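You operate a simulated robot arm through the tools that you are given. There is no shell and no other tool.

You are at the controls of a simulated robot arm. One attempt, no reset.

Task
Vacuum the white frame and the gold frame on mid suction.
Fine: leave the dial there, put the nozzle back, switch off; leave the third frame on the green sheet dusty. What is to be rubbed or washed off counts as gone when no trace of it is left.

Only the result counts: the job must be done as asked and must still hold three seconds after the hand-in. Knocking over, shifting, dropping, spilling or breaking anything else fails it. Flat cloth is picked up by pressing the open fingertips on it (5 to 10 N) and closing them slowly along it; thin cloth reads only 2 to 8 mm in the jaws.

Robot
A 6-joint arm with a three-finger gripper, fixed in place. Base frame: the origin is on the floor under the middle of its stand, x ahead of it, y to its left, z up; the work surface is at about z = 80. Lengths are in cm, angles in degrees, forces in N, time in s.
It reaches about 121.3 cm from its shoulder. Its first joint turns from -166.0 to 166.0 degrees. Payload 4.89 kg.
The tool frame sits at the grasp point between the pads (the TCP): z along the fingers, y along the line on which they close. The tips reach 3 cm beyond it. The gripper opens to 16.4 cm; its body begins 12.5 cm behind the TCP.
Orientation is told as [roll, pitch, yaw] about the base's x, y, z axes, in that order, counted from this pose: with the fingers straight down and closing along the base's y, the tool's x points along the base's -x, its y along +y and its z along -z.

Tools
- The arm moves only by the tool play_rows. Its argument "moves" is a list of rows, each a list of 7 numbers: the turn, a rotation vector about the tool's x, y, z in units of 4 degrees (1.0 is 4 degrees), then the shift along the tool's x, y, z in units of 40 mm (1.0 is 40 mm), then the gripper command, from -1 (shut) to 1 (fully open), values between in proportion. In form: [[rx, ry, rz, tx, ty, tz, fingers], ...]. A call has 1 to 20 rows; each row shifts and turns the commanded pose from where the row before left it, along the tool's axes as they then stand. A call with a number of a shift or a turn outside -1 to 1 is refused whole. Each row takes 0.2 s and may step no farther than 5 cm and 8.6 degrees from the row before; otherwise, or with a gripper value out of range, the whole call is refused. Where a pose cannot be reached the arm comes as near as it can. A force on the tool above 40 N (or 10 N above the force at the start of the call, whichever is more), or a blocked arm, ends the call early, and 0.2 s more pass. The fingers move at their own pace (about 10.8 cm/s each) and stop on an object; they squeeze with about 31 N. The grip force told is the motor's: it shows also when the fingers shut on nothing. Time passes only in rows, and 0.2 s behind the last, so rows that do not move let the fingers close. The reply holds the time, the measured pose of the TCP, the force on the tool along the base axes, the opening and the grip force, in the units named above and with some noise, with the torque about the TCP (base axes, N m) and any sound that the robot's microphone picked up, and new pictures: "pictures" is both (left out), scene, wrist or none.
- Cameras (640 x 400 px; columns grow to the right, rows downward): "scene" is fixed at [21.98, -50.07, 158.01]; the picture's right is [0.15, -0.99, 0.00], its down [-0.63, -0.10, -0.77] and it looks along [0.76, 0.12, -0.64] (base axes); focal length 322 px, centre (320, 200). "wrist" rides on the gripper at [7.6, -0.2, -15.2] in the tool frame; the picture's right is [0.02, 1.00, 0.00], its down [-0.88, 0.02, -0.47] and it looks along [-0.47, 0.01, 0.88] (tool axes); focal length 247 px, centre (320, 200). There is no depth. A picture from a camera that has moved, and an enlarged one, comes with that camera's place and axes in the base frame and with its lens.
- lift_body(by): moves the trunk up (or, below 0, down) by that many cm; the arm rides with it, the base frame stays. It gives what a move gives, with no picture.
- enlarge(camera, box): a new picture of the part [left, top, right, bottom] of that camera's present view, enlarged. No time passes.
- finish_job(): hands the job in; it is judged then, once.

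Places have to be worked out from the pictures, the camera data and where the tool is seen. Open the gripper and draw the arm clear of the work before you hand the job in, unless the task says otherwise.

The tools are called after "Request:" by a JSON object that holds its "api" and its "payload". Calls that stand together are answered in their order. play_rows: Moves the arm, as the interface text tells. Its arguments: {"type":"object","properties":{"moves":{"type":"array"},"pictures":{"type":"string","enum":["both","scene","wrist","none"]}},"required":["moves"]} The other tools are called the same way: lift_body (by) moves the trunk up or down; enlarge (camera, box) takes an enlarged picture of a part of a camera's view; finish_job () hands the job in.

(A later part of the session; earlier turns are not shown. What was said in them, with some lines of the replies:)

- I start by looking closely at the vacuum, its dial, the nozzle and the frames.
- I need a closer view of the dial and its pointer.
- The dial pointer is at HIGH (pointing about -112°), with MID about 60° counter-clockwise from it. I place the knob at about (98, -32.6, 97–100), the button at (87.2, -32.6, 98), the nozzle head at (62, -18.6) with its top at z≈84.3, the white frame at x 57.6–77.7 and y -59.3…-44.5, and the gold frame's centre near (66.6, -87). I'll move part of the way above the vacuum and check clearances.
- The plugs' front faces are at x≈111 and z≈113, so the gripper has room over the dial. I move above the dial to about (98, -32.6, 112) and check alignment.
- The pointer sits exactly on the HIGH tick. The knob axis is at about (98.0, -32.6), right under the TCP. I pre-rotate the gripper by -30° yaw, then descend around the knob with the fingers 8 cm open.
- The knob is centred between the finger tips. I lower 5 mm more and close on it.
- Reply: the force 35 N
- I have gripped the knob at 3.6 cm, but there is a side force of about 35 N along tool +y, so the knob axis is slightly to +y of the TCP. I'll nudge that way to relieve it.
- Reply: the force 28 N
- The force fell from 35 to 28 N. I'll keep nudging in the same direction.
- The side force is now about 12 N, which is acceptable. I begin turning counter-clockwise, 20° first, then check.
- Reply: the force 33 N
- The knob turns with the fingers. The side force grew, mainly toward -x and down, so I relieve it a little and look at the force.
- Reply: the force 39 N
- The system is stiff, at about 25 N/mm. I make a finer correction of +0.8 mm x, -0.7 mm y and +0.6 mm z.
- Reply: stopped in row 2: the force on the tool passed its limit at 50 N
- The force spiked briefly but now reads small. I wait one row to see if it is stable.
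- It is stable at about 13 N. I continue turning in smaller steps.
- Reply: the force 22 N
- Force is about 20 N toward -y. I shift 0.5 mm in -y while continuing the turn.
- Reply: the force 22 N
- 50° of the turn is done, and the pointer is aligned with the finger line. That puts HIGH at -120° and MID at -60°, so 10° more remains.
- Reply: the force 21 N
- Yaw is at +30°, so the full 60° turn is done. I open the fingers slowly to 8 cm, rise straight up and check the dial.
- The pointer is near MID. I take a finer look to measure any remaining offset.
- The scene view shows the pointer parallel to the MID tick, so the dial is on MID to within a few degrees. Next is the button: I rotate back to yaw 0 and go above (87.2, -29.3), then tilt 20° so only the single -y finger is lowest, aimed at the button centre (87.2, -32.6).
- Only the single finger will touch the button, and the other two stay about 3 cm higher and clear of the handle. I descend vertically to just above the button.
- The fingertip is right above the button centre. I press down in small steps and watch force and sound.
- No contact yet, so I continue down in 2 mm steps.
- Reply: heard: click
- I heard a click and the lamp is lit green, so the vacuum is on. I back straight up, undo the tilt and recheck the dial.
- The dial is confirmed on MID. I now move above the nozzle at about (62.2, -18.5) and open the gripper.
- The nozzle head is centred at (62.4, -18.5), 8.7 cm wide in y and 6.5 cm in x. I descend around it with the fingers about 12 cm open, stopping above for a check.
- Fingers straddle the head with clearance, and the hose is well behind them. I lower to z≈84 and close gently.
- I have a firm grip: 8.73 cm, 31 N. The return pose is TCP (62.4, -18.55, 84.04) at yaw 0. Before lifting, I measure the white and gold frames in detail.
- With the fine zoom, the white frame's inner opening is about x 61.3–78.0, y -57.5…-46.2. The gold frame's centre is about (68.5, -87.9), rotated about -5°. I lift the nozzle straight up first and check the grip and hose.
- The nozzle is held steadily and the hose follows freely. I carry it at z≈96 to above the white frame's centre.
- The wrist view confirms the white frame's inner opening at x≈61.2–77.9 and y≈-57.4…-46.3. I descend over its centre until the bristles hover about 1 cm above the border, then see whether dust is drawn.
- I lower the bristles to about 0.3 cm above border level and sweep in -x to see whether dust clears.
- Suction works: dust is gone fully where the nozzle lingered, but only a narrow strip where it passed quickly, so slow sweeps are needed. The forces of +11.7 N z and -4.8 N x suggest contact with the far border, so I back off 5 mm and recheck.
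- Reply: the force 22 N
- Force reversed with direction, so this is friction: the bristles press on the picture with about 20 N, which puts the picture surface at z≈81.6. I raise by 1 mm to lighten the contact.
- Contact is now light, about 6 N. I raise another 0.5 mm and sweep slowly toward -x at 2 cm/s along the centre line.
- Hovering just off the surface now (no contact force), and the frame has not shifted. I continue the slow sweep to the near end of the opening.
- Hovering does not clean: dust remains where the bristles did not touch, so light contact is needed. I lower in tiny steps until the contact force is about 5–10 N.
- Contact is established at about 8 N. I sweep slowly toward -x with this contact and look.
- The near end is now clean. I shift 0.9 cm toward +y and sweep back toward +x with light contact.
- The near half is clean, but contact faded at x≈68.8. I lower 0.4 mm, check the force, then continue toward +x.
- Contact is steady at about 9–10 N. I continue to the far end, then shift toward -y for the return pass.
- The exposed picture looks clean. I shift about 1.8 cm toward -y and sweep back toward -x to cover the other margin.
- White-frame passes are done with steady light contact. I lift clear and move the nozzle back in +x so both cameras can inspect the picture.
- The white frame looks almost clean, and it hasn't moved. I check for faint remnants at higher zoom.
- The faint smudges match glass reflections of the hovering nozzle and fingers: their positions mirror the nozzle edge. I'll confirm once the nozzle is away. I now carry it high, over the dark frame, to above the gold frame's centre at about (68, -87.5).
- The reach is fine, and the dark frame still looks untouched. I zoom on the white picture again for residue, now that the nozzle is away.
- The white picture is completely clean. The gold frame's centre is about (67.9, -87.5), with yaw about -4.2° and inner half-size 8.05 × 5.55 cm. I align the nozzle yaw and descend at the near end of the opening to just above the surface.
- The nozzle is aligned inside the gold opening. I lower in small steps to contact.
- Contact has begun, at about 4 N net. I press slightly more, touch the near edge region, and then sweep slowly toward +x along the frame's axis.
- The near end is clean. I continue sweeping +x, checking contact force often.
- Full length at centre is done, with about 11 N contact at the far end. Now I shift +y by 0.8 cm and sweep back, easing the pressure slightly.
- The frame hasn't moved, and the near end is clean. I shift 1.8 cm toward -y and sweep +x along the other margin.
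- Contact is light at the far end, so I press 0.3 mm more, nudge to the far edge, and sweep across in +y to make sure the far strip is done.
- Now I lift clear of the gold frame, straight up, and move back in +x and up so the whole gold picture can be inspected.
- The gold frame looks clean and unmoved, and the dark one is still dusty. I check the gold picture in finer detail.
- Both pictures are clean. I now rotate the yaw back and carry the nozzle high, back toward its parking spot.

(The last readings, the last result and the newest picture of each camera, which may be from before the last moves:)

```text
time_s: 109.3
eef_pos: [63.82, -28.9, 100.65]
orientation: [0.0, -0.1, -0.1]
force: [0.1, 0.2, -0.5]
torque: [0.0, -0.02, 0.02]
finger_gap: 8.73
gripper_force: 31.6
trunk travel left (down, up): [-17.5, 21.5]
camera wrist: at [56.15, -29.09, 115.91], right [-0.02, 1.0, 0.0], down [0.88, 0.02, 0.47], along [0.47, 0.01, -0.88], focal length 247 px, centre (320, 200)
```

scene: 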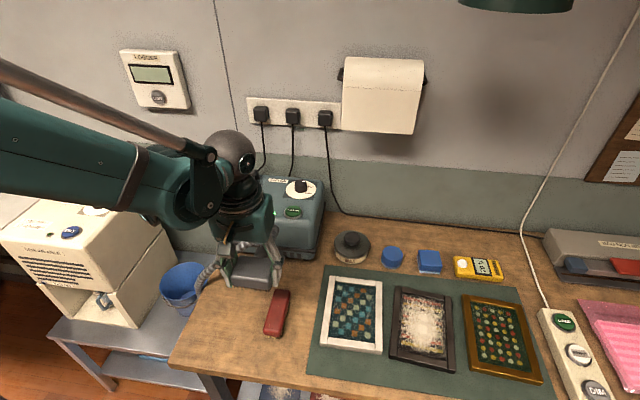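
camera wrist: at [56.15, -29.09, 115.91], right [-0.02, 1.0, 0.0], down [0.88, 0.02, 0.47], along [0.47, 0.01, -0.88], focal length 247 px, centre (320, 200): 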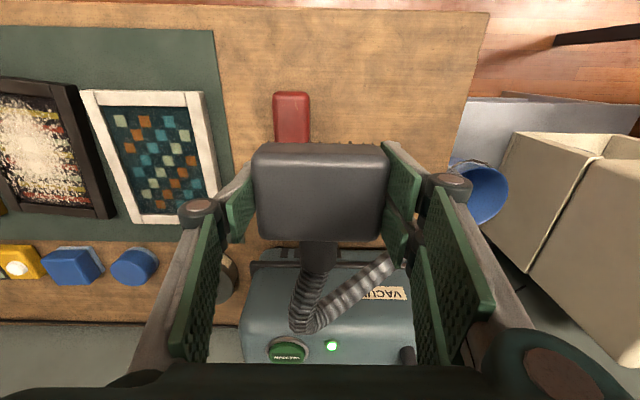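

The frames are now unobstructed in the scene view, so I take a good look at all three before parking the nozzle.

Request:
{"api": "enlarge", "payload": {"camera": "scene", "box": [326, 278, 390, 350]}}

Request:
{"api": "enlarge", "payload": {"camera": "scene", "box": [462, 296, 542, 380]}}

Request:
{"api": "enlarge", "payload": {"camera": "scene", "box": [300, 250, 556, 400]}}

Request:
{"api": "enlarge", "payload": {"camera": "scene", "box": [280, 172, 328, 202]}}

```text
5.56 times, centred on (358, 314) of scene
camera zoom: at [21.98, -50.07, 158.01], right [0.15, -0.99, 0.0], down [-0.63, -0.1, -0.77], along [0.76, 0.12, -0.64], focal length 1790 px, centre (109, -433)
```

zoom: 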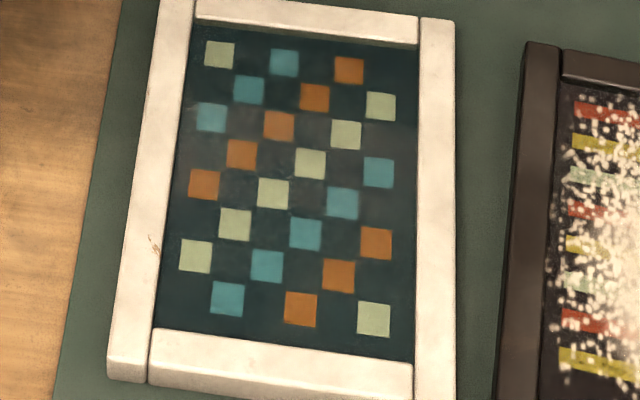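

```text
4.76 times, centred on (502, 338) of scene
camera zoom: at [21.98, -50.07, 158.01], right [0.15, -0.99, 0.0], down [-0.63, -0.1, -0.77], along [0.76, 0.12, -0.64], focal length 1534 px, centre (-547, -457)
```

zoom: 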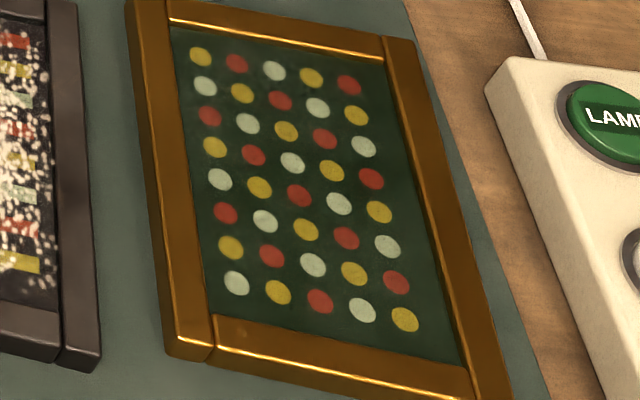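

```text
2.50 times, centred on (428, 325) of scene
camera zoom: at [21.98, -50.07, 158.01], right [0.15, -0.99, 0.0], down [-0.63, -0.1, -0.77], along [0.76, 0.12, -0.64], focal length 806 px, centre (50, -112)
```

zoom: 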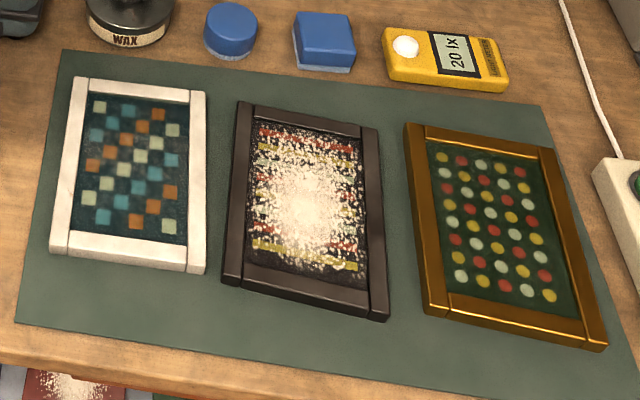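

```text
13.33 times, centred on (304, 187) of scene
camera zoom: at [21.98, -50.07, 158.01], right [0.15, -0.99, 0.0], down [-0.63, -0.1, -0.77], along [0.76, 0.12, -0.64], focal length 4296 px, centre (533, 373)
```

zoom: 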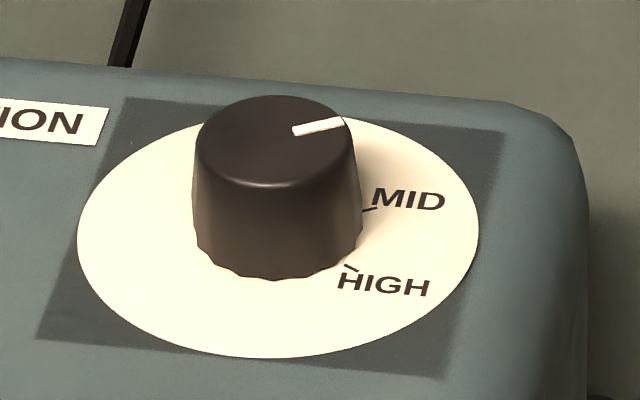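

All three frames are in place: white and gold are clean, dark is still dusty, and the dial is on MID. I move over the parking spot (62.4, -18.55) and descend close to the table.

Request:
{"api": "play_rows", "payload": {"moves": [[0, 0, 0, 0.09, 0.65, 0, -1], [0, 0, 0, 0.09, 0.65, 0, -1], [0, 0, 0, 0.09, 0.65, 0, -1], [0, 0, 0, 0.085, 0.64, 0, -1], [0, 0, 0, 0, 0, 0.6, -1], [0, 0, 0, 0, 0, 0.7, -1], [0, 0, 0, 0, 0, 0.7, -1], [0, 0, 0, 0, 0, 0.7, -1], [0, 0, 0, 0, 0, 0.5, -1], [0, 0, 0, 0, 0, 0.4, -1], [0, 0, 0, 0, 0, 0.25, -1], [0, 0, 0, 0, 0, 0, -1]]}}

Request:
{"api": "enlarge", "payload": {"camera": "scene", "box": [150, 240, 310, 360]}}

```text
time_s: 111.9
eef_pos: [62.31, -18.62, 85.31]
orientation: [0.0, -0.1, -0.1]
force: [0.2, 0.5, -0.7]
torque: [0.05, 0.01, -0.01]
finger_gap: 8.69
gripper_force: 30.8
trunk travel left (down, up): [-17.5, 21.5]
camera wrist: at [54.76, -18.79, 100.58], right [-0.02, 1.0, 0.0], down [0.88, 0.02, 0.47], along [0.47, 0.01, -0.88], focal length 247 px, centre (320, 200)
```

scene: 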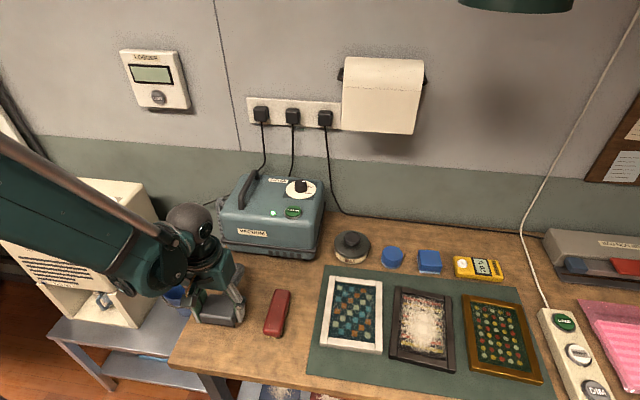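
wrist: 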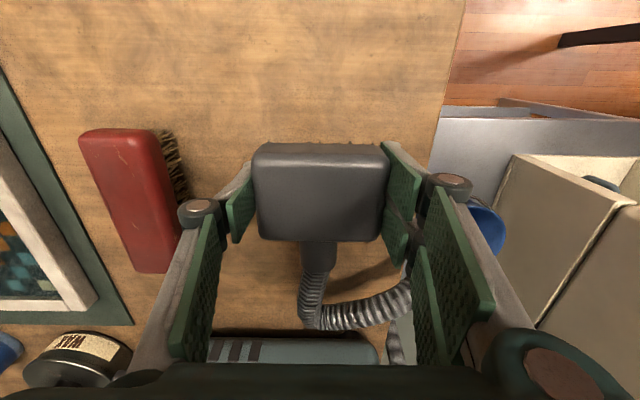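

```text
3.33 times, centred on (230, 300) of scene
camera zoom: at [21.98, -50.07, 158.01], right [0.15, -0.99, 0.0], down [-0.63, -0.1, -0.77], along [0.76, 0.12, -0.64], focal length 1074 px, centre (620, -133)
```

zoom: 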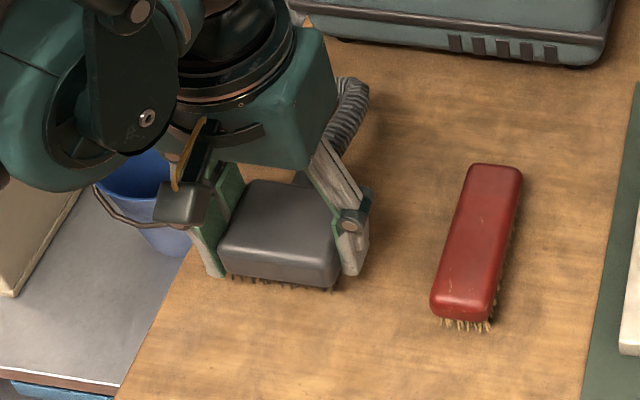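

I lower the last centimetre in small steps until the bristles touch the table.

Request:
{"api": "play_rows", "payload": {"moves": [[0, 0, 0, 0, 0, 0.15, -1], [0, 0, 0, 0, 0, 0.1, -1], [0, 0, 0, 0, 0, 0, -1]], "pictures": "none"}}

```text
time_s: 112.7
eef_pos: [62.37, -18.54, 84.17]
orientation: [0.0, -0.1, -0.1]
force: [-0.5, 0.5, -1.3]
torque: [0.0, -0.02, -0.03]
finger_gap: 8.7
gripper_force: 30.4
trunk travel left (down, up): [-17.5, 21.5]
```

Request:
{"api": "play_rows", "payload": {"moves": [[0, 0, 0, 0, 0, 0.02, -1], [0, 0, 0, 0, 0, 0.015, -1], [0, 0, 0, 0, 0, 0, -1]], "pictures": "none"}}

```text
time_s: 113.5
eef_pos: [62.37, -18.56, 84.18]
orientation: [0.0, -0.1, -0.1]
force: [-0.1, 0.0, -1.3]
torque: [0.01, -0.05, -0.03]
finger_gap: 8.71
gripper_force: 30.9
trunk travel left (down, up): [-17.5, 21.5]
```

Request:
{"api": "play_rows", "payload": {"moves": [[0, 0, 0, 0, 0, 0.015, -1], [0, 0, 0, 0, 0, 0.015, -1], [0, 0, 0, 0, 0, 0, -1]], "pictures": "none"}}

```text
time_s: 114.3
eef_pos: [62.41, -18.56, 83.88]
orientation: [0.0, -0.1, -0.1]
force: [0.5, -0.6, -1.2]
torque: [-0.03, -0.03, 0.02]
finger_gap: 8.69
gripper_force: 30.7
trunk travel left (down, up): [-17.5, 21.5]
```

Request:
{"api": "play_rows", "payload": {"moves": [[0, 0, 0, 0, 0, 0.015, -1], [0, 0, 0, 0, 0, 0.015, -1], [0, 0, 0, 0, 0, 0, -1]], "pictures": "none"}}

```text
time_s: 115.1
eef_pos: [62.36, -18.61, 83.85]
orientation: [-0.1, -0.1, -0.1]
force: [0.3, 0.5, -1.3]
torque: [-0.03, 0.01, 0.04]
finger_gap: 8.69
gripper_force: 30.9
trunk travel left (down, up): [-17.5, 21.5]
```

Request:
{"api": "play_rows", "payload": {"moves": [[0, 0, 0, 0, 0, 0.012, -1], [0, 0, 0, 0, 0, 0.012, -1], [0, 0, 0, 0, 0, 0, -1]], "pictures": "both"}}

Request:
{"api": "enlarge", "payload": {"camera": "scene", "box": [170, 260, 290, 350]}}

```text
time_s: 115.9
eef_pos: [62.36, -18.56, 83.72]
orientation: [0.1, -0.1, -0.1]
force: [0.4, 0.0, -1.3]
torque: [0.0, 0.03, -0.02]
finger_gap: 8.69
gripper_force: 31.0
trunk travel left (down, up): [-17.5, 21.5]
camera wrist: at [54.72, -18.79, 99.11], right [-0.02, 1.0, 0.0], down [0.88, 0.02, 0.47], along [0.47, 0.01, -0.88], focal length 247 px, centre (320, 200)
```

scene: 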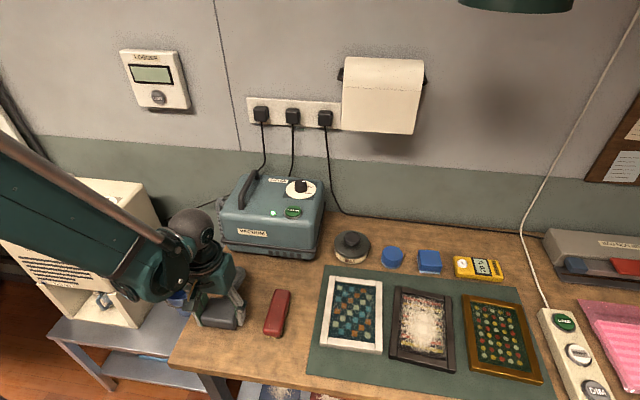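
wrist: 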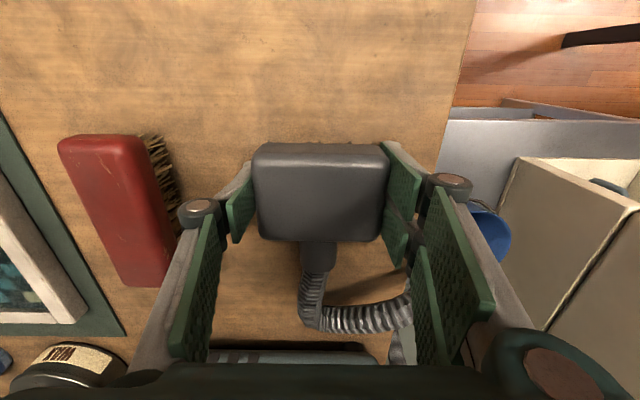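

```text
4.44 times, centred on (230, 305) of scene
camera zoom: at [21.98, -50.07, 158.01], right [0.15, -0.99, 0.0], down [-0.63, -0.1, -0.77], along [0.76, 0.12, -0.64], focal length 1432 px, centre (720, -267)
```

zoom: 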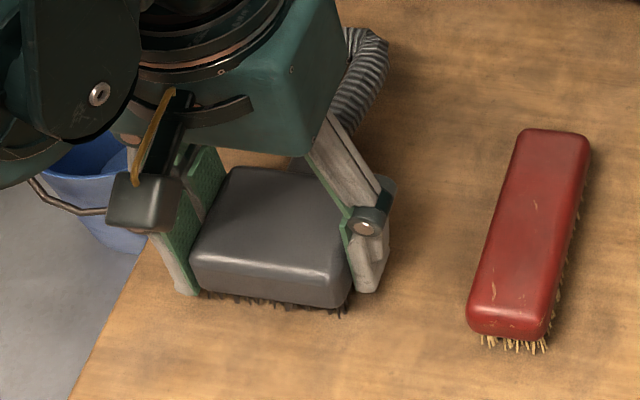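

The nozzle has slid up slightly in the grip (its top looks closer to the camera), so the touch-down is lower than before. I continue carefully.

Request:
{"api": "play_rows", "payload": {"moves": [[0, 0, 0, 0, 0, 0.012, -1], [0, 0, 0, 0, 0, 0.012, -1], [0, 0, 0, 0, 0, 0.012, -1], [0, 0, 0, 0, 0, 0, -1]], "pictures": "none"}}

```text
time_s: 116.9
eef_pos: [62.3, -18.73, 83.55]
orientation: [0.0, -0.1, -0.1]
force: [-0.4, -0.3, -1.1]
torque: [0.0, 0.0, 0.01]
finger_gap: 8.7
gripper_force: 31.2
trunk travel left (down, up): [-17.5, 21.5]
```

Request:
{"api": "play_rows", "payload": {"moves": [[0, 0, 0, 0, 0, 0.012, -1], [0, 0, 0, 0, 0, 0.012, -1], [0, 0, 0, 0, 0, 0, -1]], "pictures": "none"}}

```text
time_s: 117.7
eef_pos: [62.39, -18.51, 83.46]
orientation: [0.0, 0.0, -0.1]
force: [0.3, -0.6, -0.9]
torque: [-0.02, 0.02, 0.04]
finger_gap: 8.71
gripper_force: 30.8
trunk travel left (down, up): [-17.5, 21.5]
```

Request:
{"api": "play_rows", "payload": {"moves": [[0, 0, 0, 0, 0, 0.012, -1], [0, 0, 0, 0, 0, 0.012, -1], [0, 0, 0, 0, 0, 0, -1]], "pictures": "both"}}

Request:
{"api": "enlarge", "payload": {"camera": "scene", "box": [190, 290, 270, 340]}}

```text
time_s: 118.5
eef_pos: [62.37, -18.71, 83.31]
orientation: [-0.1, -0.1, -0.1]
force: [-0.1, 0.6, -1.3]
torque: [0.01, -0.01, 0.03]
finger_gap: 8.71
gripper_force: 31.3
trunk travel left (down, up): [-17.5, 21.5]
camera wrist: at [54.73, -18.83, 98.7], right [-0.02, 1.0, 0.0], down [0.88, 0.02, 0.47], along [0.47, 0.01, -0.88], focal length 247 px, centre (320, 200)
```

scene: 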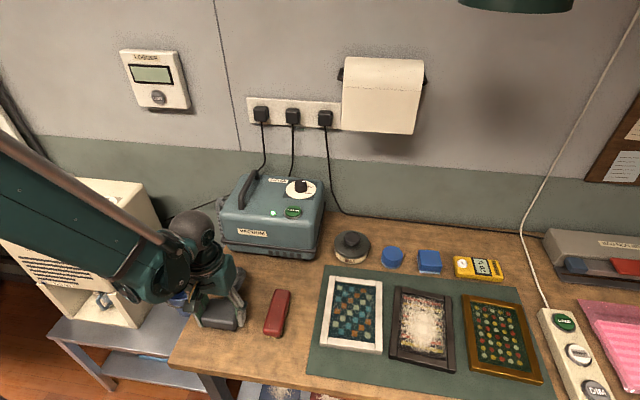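
wrist: 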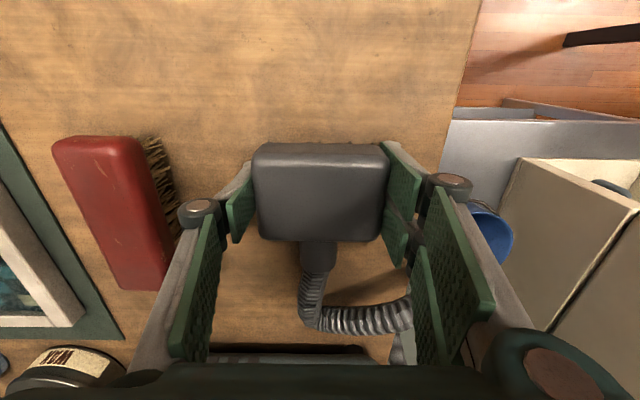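

```text
8.00 times, centred on (230, 315) of scene
camera zoom: at [21.98, -50.07, 158.01], right [0.15, -0.99, 0.0], down [-0.63, -0.1, -0.77], along [0.76, 0.12, -0.64], focal length 2578 px, centre (1040, -720)
```

zoom: 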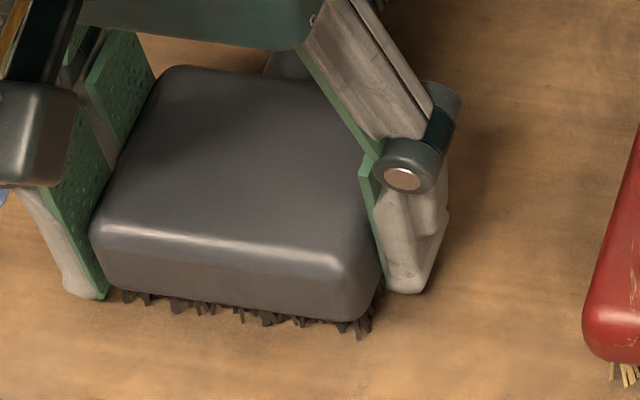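

The bristle tips are now at virtually the same pixel position as at the start, so contact is about a millimetre away. I lower another millimetre.

Request:
{"api": "play_rows", "payload": {"moves": [[0, 0, 0, 0, 0, 0.012, -1], [0, 0, 0, 0, 0, 0.012, -1], [0, 0, 0, 0, 0, 0, -1]], "pictures": "none"}}

```text
time_s: 119.3
eef_pos: [62.37, -18.61, 83.32]
orientation: [0.0, -0.1, -0.1]
force: [-0.3, -0.3, -0.6]
torque: [0.0, 0.01, 0.0]
finger_gap: 8.69
gripper_force: 30.7
trunk travel left (down, up): [-17.5, 21.5]
```

Request:
{"api": "play_rows", "payload": {"moves": [[0, 0, 0, 0, 0, 0.01, -1], [0, 0, 0, 0, 0, 0.01, -1], [0, 0, 0, 0, 0, 0, -1]], "pictures": "none"}}

```text
time_s: 120.1
eef_pos: [62.35, -18.63, 83.24]
orientation: [-0.2, 0.0, 0.0]
force: [3.4, -4.6, 17.6]
torque: [-0.07, -0.12, -0.05]
finger_gap: 8.71
gripper_force: 31.1
trunk travel left (down, up): [-17.5, 21.5]
```

Firm contact with the table. I ease up 0.4 mm and open the fingers slowly.

Request:
{"api": "play_rows", "payload": {"moves": [[0, 0, 0, 0, 0, -0.01, -1], [0, 0, 0, 0, 0, 0, 0.1], [0, 0, 0, 0, 0, 0, 0.2], [0, 0, 0, 0, 0, 0, 0.35], [0, 0, 0, 0, 0, 0, 0.48], [0, 0, 0, 0, 0, 0, 0.48]], "pictures": "both"}}

Request:
{"api": "enlarge", "payload": {"camera": "scene", "box": [150, 240, 310, 360]}}

```text
time_s: 121.5
eef_pos: [62.38, -18.51, 83.22]
orientation: [-0.1, 0.0, -0.2]
force: [0.1, 0.5, -0.6]
torque: [0.03, 0.01, 0.02]
finger_gap: 12.14
gripper_force: 0.0
trunk travel left (down, up): [-17.5, 21.5]
camera wrist: at [54.73, -18.8, 98.59], right [-0.02, 1.0, 0.0], down [0.88, 0.02, 0.47], along [0.47, 0.01, -0.88], focal length 247 px, centre (320, 200)
```

scene: 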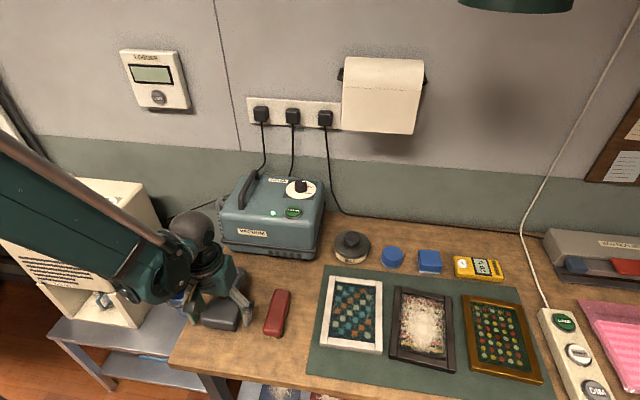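
wrist: 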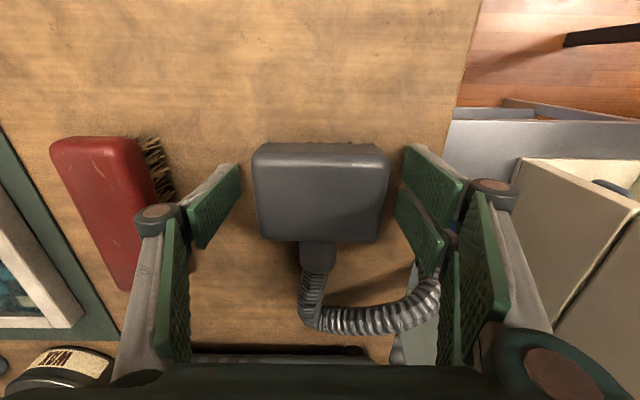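

```text
3.33 times, centred on (230, 300) of scene
camera zoom: at [21.98, -50.07, 158.01], right [0.15, -0.99, 0.0], down [-0.63, -0.1, -0.77], along [0.76, 0.12, -0.64], focal length 1074 px, centre (620, -133)
```

zoom: 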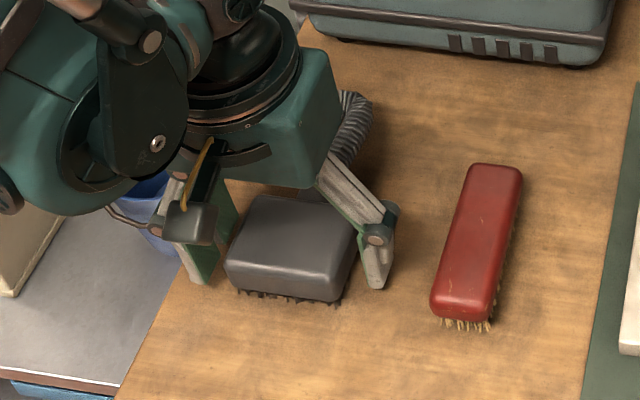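

The nozzle is back in its original spot, standing free. I rise straight up.

Request:
{"api": "play_rows", "payload": {"moves": [[0, 0, 0, 0, 0, -0.3, 0.48], [0, 0, 0, 0, 0, -0.7, 0.48], [0, 0, 0, 0, 0, -0.85, 0.48], [0, 0, 0, 0, 0, -0.85, 0.48], [0, 0, 0, 0, 0, -0.85, 0.48], [0, 0, 0, 0, 0, -0.85, 0.4], [0, 0, 0, 0, 0, -0.85, 0.3], [0, 0, 0, 0, 0, -0.85, 0.2], [0, 0, 0, 0, 0, -0.85, 0.0], [0, 0, 0, 0, 0, -0.85, 0.0], [0, 0, 0, 0, 0, 0, 0.0]]}}

Request:
{"api": "enlarge", "payload": {"camera": "wrist", "box": [220, 60, 420, 185]}}

```text
time_s: 123.9
eef_pos: [62.34, -18.46, 114.6]
orientation: [0.0, -0.1, -0.1]
force: [0.0, -0.1, 0.4]
torque: [-0.03, -0.04, 0.03]
finger_gap: 8.21
gripper_force: 0.0
trunk travel left (down, up): [-17.5, 21.5]
camera wrist: at [54.72, -18.75, 129.87], right [-0.02, 1.0, 0.0], down [0.88, 0.02, 0.47], along [0.47, 0.01, -0.88], focal length 247 px, centre (320, 200)
```

scene: 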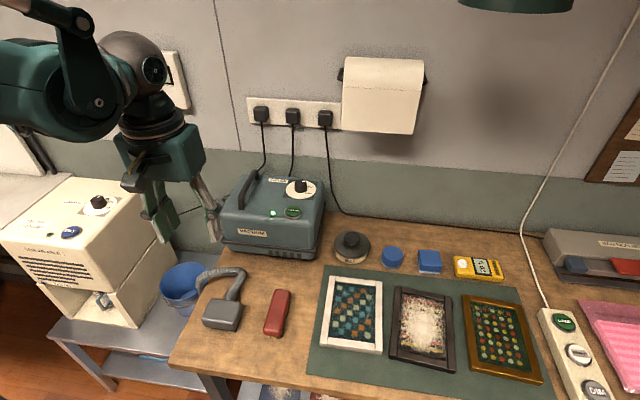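
wrist: 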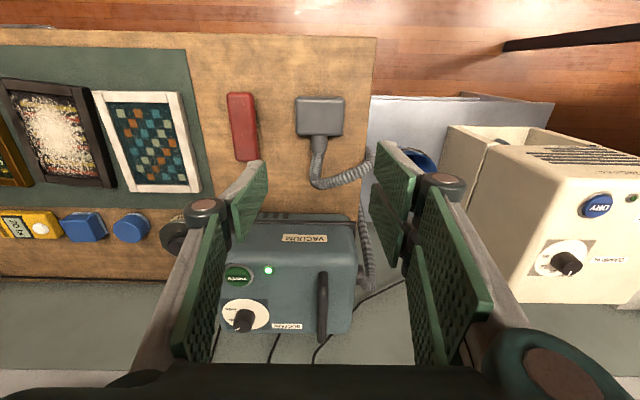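

```text
3.20 times, centred on (320, 122) of wrist
camera zoom: at [54.72, -18.75, 129.87], right [-0.02, 1.0, 0.0], down [0.88, 0.02, 0.47], along [0.47, 0.01, -0.88], focal length 790 px, centre (320, 448)
```

zoom: 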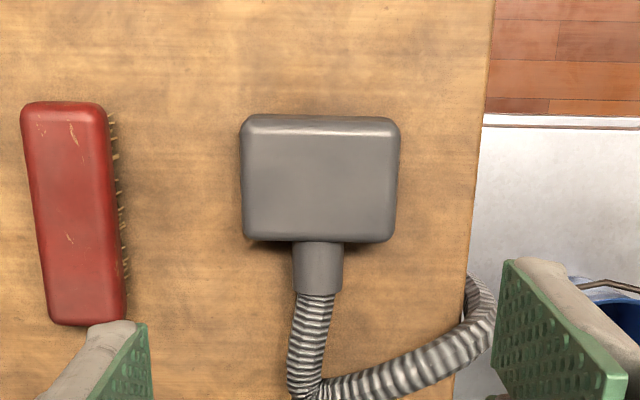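

The nozzle and hose are back as at the start, and the lamp on the vacuum is still lit. I go above the button with the same tilt as before.

Request:
{"api": "play_rows", "payload": {"moves": [[0, 0, 0, -0.775, -0.3388, 0, 0.0], [0, 0, 0, -0.775, -0.3388, 0, 0.0], [0, 0, 0, -0.775, -0.3388, 0, 0.0], [0, 0, 0, -0.775, -0.3388, 0, 0.0], [0, 0, 0, -0.775, -0.3388, 0, 0.0], [0, 0, 0, -0.775, -0.3388, 0, 0.0], [0, 0, 0, -0.775, -0.3388, 0, 0.0], [0, 0, 0, -0.775, -0.3388, 0, 0.0], [-1, 0, 0, 0, 0, 0, 0.0], [-1, 0, 0, 0, 0, 0, 0.0], [-1, 0, 0, 0, 0, 0, 0.0], [-1, 0, 0, 0, 0, 0, 0.0], [-1, 0, 0, 0, 0, 0, 0.0], [0, 0, 0, 0, 0, 0, 0.0]], "pictures": "none"}}

```text
time_s: 126.9
eef_pos: [87.13, -29.58, 114.54]
orientation: [20.0, 0.0, -0.2]
force: [0.0, -1.5, -0.1]
torque: [0.03, -0.03, -0.01]
finger_gap: 8.24
gripper_force: 0.0
trunk travel left (down, up): [-17.5, 21.5]
```

Request:
{"api": "play_rows", "payload": {"moves": [[0, 0, 0, 0, -0.18, 0.522, 0.0], [0, 0, 0, 0, -0.18, 0.522, 0.0], [0, 0, 0, 0, -0.18, 0.522, 0.0], [0, 0, 0, 0, -0.18, 0.522, 0.0], [0, 0, 0, 0, -0.18, 0.45, 0.0], [0, 0, 0, 0, 0, 0, 0.0]]}}

Request:
{"api": "enlarge", "payload": {"camera": "scene", "box": [240, 150, 340, 230]}}

```text
time_s: 128.3
eef_pos: [87.1, -29.37, 103.73]
orientation: [20.0, -0.1, -0.1]
force: [0.1, 0.3, 0.2]
torque: [0.05, 0.03, 0.03]
finger_gap: 8.2
gripper_force: 0.1
trunk travel left (down, up): [-17.5, 21.5]
camera wrist: at [79.49, -34.84, 118.08], right [-0.02, 0.94, 0.34], down [0.88, -0.15, 0.45], along [0.47, 0.31, -0.82], focal length 247 px, centre (320, 200)
```

scene: 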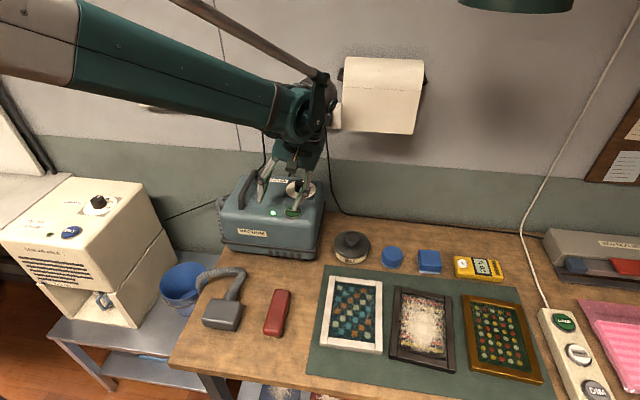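
wrist: 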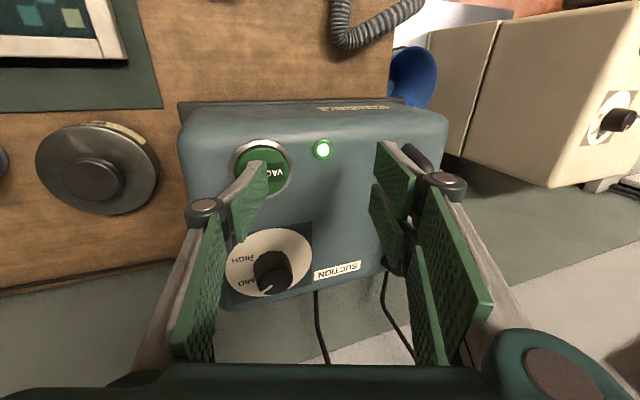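

```text
5.00 times, centred on (290, 190) of scene
camera zoom: at [21.98, -50.07, 158.01], right [0.15, -0.99, 0.0], down [-0.63, -0.1, -0.77], along [0.76, 0.12, -0.64], focal length 1611 px, centre (470, 250)
```

zoom: 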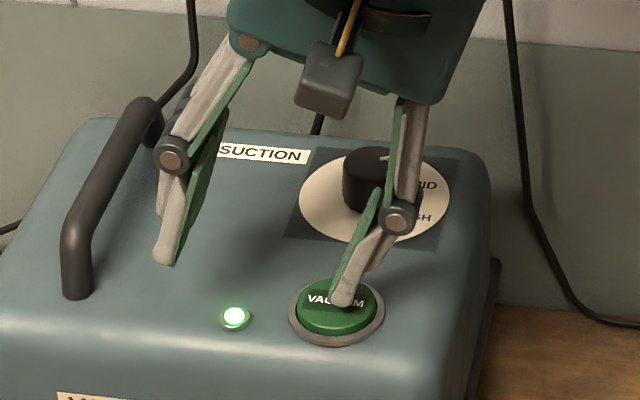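

The fingertip is above the button again; last time it clicked at TCP z≈102.3. I go down 1 cm, then step by 2 mm.

Request:
{"api": "play_rows", "payload": {"moves": [[0, 0, 0, 0, -0.0427, 0.1175, 0.0], [0, 0, 0, 0, -0.0427, 0.1175, 0.0], [0, 0, 0, 0, -0.0171, 0.047, 0.0]], "pictures": "none"}}

```text
time_s: 129.1
eef_pos: [87.11, -29.45, 102.49]
orientation: [20.0, 0.0, -0.1]
force: [0.7, -0.5, 2.1]
torque: [-0.04, -0.01, 0.02]
finger_gap: 8.17
gripper_force: 0.1
trunk travel left (down, up): [-17.5, 21.5]
```

Request:
{"api": "play_rows", "payload": {"moves": [[0, 0, 0, 0, -0.0171, 0.047, 0.0]], "pictures": "wrist"}}

```text
time_s: 129.5
eef_pos: [87.21, -29.43, 102.29]
orientation: [20.0, -0.2, 0.0]
force: [-0.4, -0.8, 3.0]
torque: [-0.11, 0.0, -0.02]
finger_gap: 8.18
gripper_force: 0.0
trunk travel left (down, up): [-17.5, 21.5]
heard: click
camera wrist: at [79.45, -34.84, 116.72], right [-0.02, 0.94, 0.34], down [0.88, -0.14, 0.45], along [0.47, 0.31, -0.82], focal length 247 px, centre (320, 200)
```

wrist: 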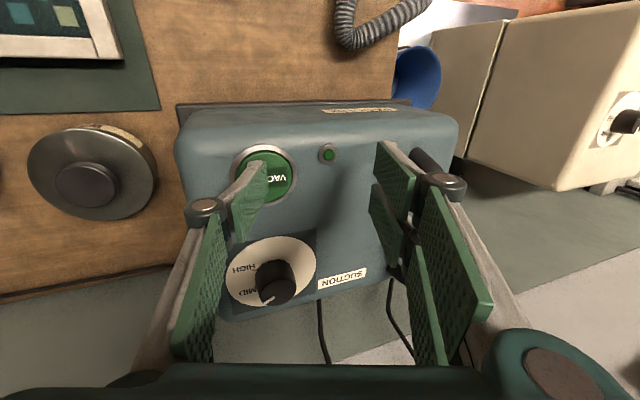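

A click, and the lamp went dark, so the vacuum is off. I retract straight up, undo the tilt, open the gripper and draw clear.

Request:
{"api": "play_rows", "payload": {"moves": [[0, 0, 0, 0, 0.0855, -0.235, 0.0], [0, 0, 0, 0, 0.2, -0.55, 0.0], [0, 0, 0, 0, 0.25, -0.69, 0.0], [0, 0, 0, 0, 0.25, -0.69, 0.0], [0, 0, 0, 0, 0.25, -0.69, 0.0], [1, 0, 0, 0, 0, 0, 0.0], [1, 0, 0, 0, 0, 0, 0.0], [1, 0, 0, 0, 0, 0, 0.0], [1, 0, 0, 0, 0, 0, 0.0], [1, 0, 0, 0, 0, 0, 0.0], [0, 0, 0, 0.7, 0.25, -0.5, 0.0], [0, 0, 0, 0.7, 0.25, -0.5, 0.2], [0, 0, 0, 0.7, 0.25, -0.5, 0.5], [0, 0, 0, 0.7, 0.25, -0.5, 1], [0, 0, 0, 0.7, 0.25, -0.5, 1], [0, 0, 0, 0.7, 0.25, -0.5, 1], [0, 0, 0, 0.7, 0.25, -0.5, 1], [0, 0, 0, 0.7, 0.25, -0.5, 1], [0, 0, 0, 0.7, 0.25, -0.4, 1], [0, 0, 0, 0, 0, 0, 1]]}}

Request:
{"api": "enlarge", "payload": {"camera": "scene", "box": [200, 150, 360, 250]}}

Request:
{"api": "enlarge", "payload": {"camera": "scene", "box": [300, 250, 556, 400]}}

Request:
{"api": "enlarge", "payload": {"camera": "scene", "box": [160, 240, 360, 365]}}

```text
time_s: 133.7
eef_pos: [61.73, -20.35, 132.09]
orientation: [0.0, -0.1, -0.2]
force: [-0.5, 0.3, 0.1]
torque: [-0.05, -0.18, -0.03]
finger_gap: 16.38
gripper_force: 0.0
trunk travel left (down, up): [-17.5, 21.5]
camera wrist: at [54.12, -20.53, 147.42], right [-0.02, 1.0, 0.0], down [0.88, 0.02, 0.47], along [0.47, 0.01, -0.88], focal length 247 px, centre (320, 200)
```

scene: 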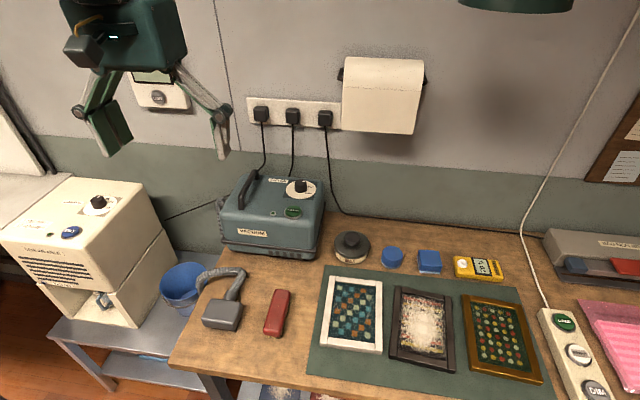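
wrist: 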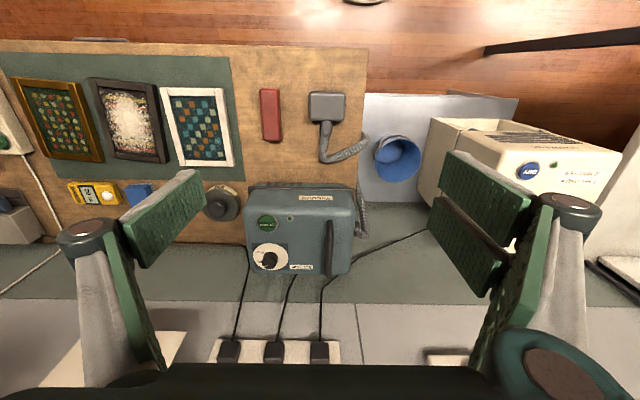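

```text
4.00 times, centred on (280, 200) of scene
camera zoom: at [21.98, -50.07, 158.01], right [0.15, -0.99, 0.0], down [-0.63, -0.1, -0.77], along [0.76, 0.12, -0.64], focal length 1289 px, centre (480, 200)
```

zoom: 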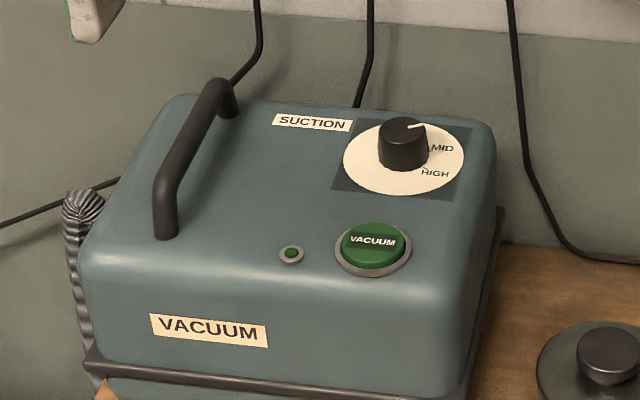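

```text
2.50 times, centred on (428, 325) of scene
camera zoom: at [21.98, -50.07, 158.01], right [0.15, -0.99, 0.0], down [-0.63, -0.1, -0.77], along [0.76, 0.12, -0.64], focal length 806 px, centre (50, -112)
```

zoom: 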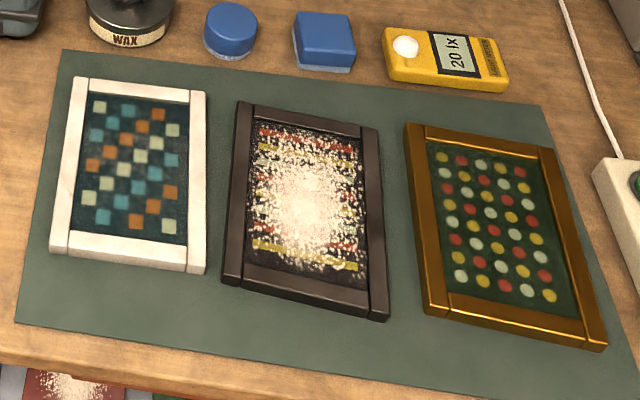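

```text
3.20 times, centred on (260, 302) of scene
camera zoom: at [21.98, -50.07, 158.01], right [0.15, -0.99, 0.0], down [-0.63, -0.1, -0.77], along [0.76, 0.12, -0.64], focal length 1031 px, centre (512, -128)
```

zoom: 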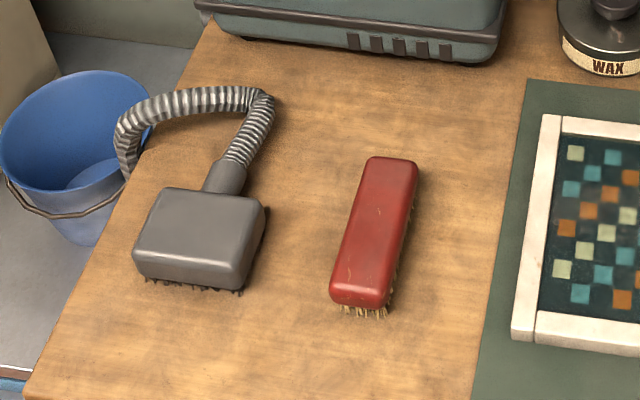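

Nozzle, brush and frames sit exactly as at the start, the vacuum is off and the dial is on MID. I make one last close inspection of both pictures for any trace.

Request:
{"api": "enlarge", "payload": {"camera": "scene", "box": [330, 278, 386, 313]}}

Request:
{"api": "enlarge", "payload": {"camera": "scene", "box": [326, 310, 390, 350]}}

Request:
{"api": "enlarge", "payload": {"camera": "scene", "box": [464, 298, 528, 338]}}

Request:
{"api": "enlarge", "payload": {"camera": "scene", "box": [472, 334, 536, 374]}}

Request:
{"api": "enlarge", "payload": {"camera": "wrist", "box": [10, 70, 110, 170]}}

Request:
{"api": "enlarge", "payload": {"camera": "wrist", "box": [155, 80, 240, 170]}}

```text
11.43 times, centred on (358, 296) of scene
camera zoom: at [21.98, -50.07, 158.01], right [0.15, -0.99, 0.0], down [-0.63, -0.1, -0.77], along [0.76, 0.12, -0.64], focal length 3682 px, centre (-114, -891)
```

zoom: 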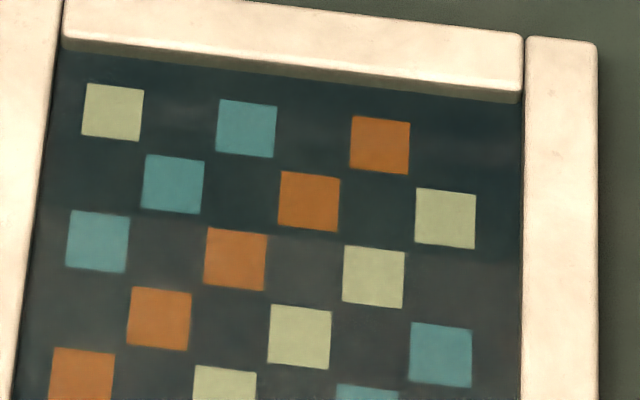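

```text
10.00 times, centred on (358, 330) of scene
camera zoom: at [21.98, -50.07, 158.01], right [0.15, -0.99, 0.0], down [-0.63, -0.1, -0.77], along [0.76, 0.12, -0.64], focal length 3222 px, centre (-60, -1100)
```

zoom: 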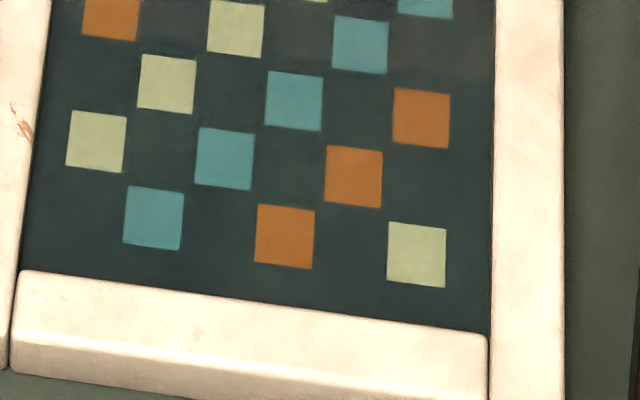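

```text
10.00 times, centred on (496, 318) of scene
camera zoom: at [21.98, -50.07, 158.01], right [0.15, -0.99, 0.0], down [-0.63, -0.1, -0.77], along [0.76, 0.12, -0.64], focal length 3222 px, centre (-1440, -980)
```

zoom: 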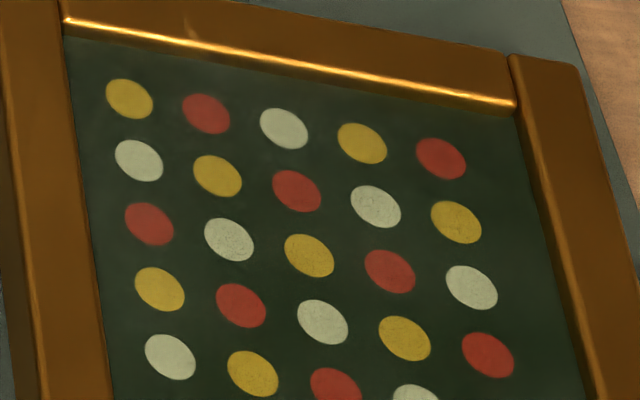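

```text
10.00 times, centred on (504, 354) of scene
camera zoom: at [21.98, -50.07, 158.01], right [0.15, -0.99, 0.0], down [-0.63, -0.1, -0.77], along [0.76, 0.12, -0.64], focal length 3222 px, centre (-1520, -1340)
```

zoom: 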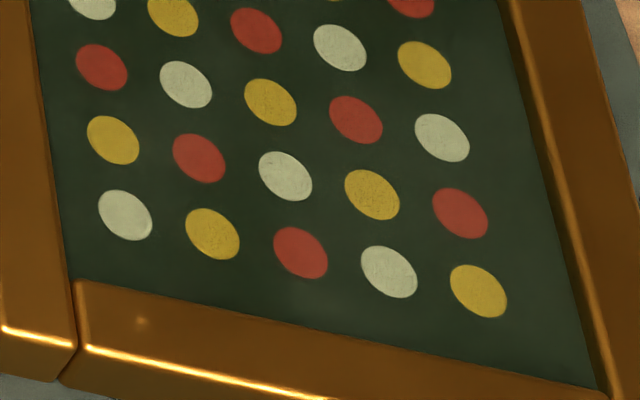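

```text
4.00 times, centred on (60, 120) of wrist
camera zoom: at [54.12, -20.53, 147.42], right [-0.02, 1.0, 0.0], down [0.88, 0.02, 0.47], along [0.47, 0.01, -0.88], focal length 988 px, centre (1360, 520)
```

zoom: 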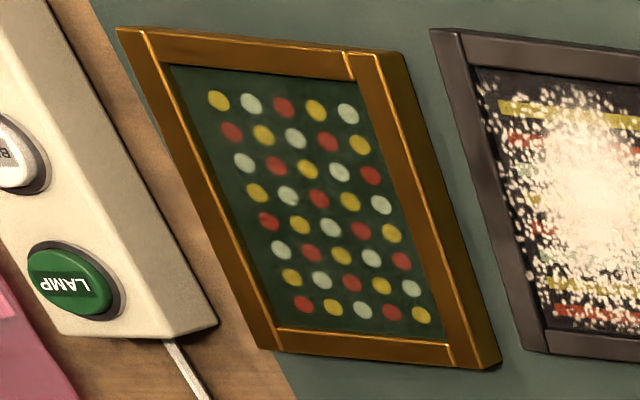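

```text
4.44 times, centred on (198, 125) of wrist
camera zoom: at [54.12, -20.53, 147.42], right [-0.02, 1.0, 0.0], down [0.88, 0.02, 0.47], along [0.47, 0.01, -0.88], focal length 1098 px, centre (864, 533)
```

zoom: 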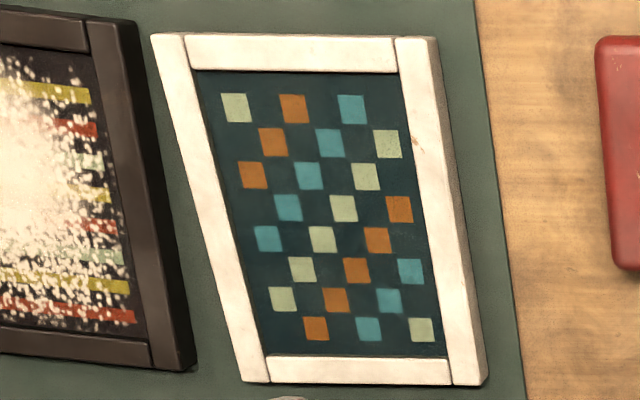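

Both pictures are spotless from two viewpoints, and the dark frame is still dusty. The dial is on MID, the vacuum is off, the nozzle is parked, and the gripper is open and clear, so I hand the job in.

Request:
{"api": "finish_job", "payload": {}}

```text
The job is handed in.
```

I vacuumed the white frame and the gold frame on mid suction, and no dust shows on either one from two camera views.

- **Dial:** it was on HIGH. I turned it to MID before switching on and left it there.
- **Nozzle:** it is back in its original spot, with the hose lying as it did at the start.
- **Vacuum:** it is switched off. The button clicked and the lamp went dark.
- **Third frame:** the dark one on the green sheet is still dusty and hasn't moved.

Nothing else looks shifted in the final pictures. The gripper was open and clear of the work when I handed in; I haven't had a verdict back.
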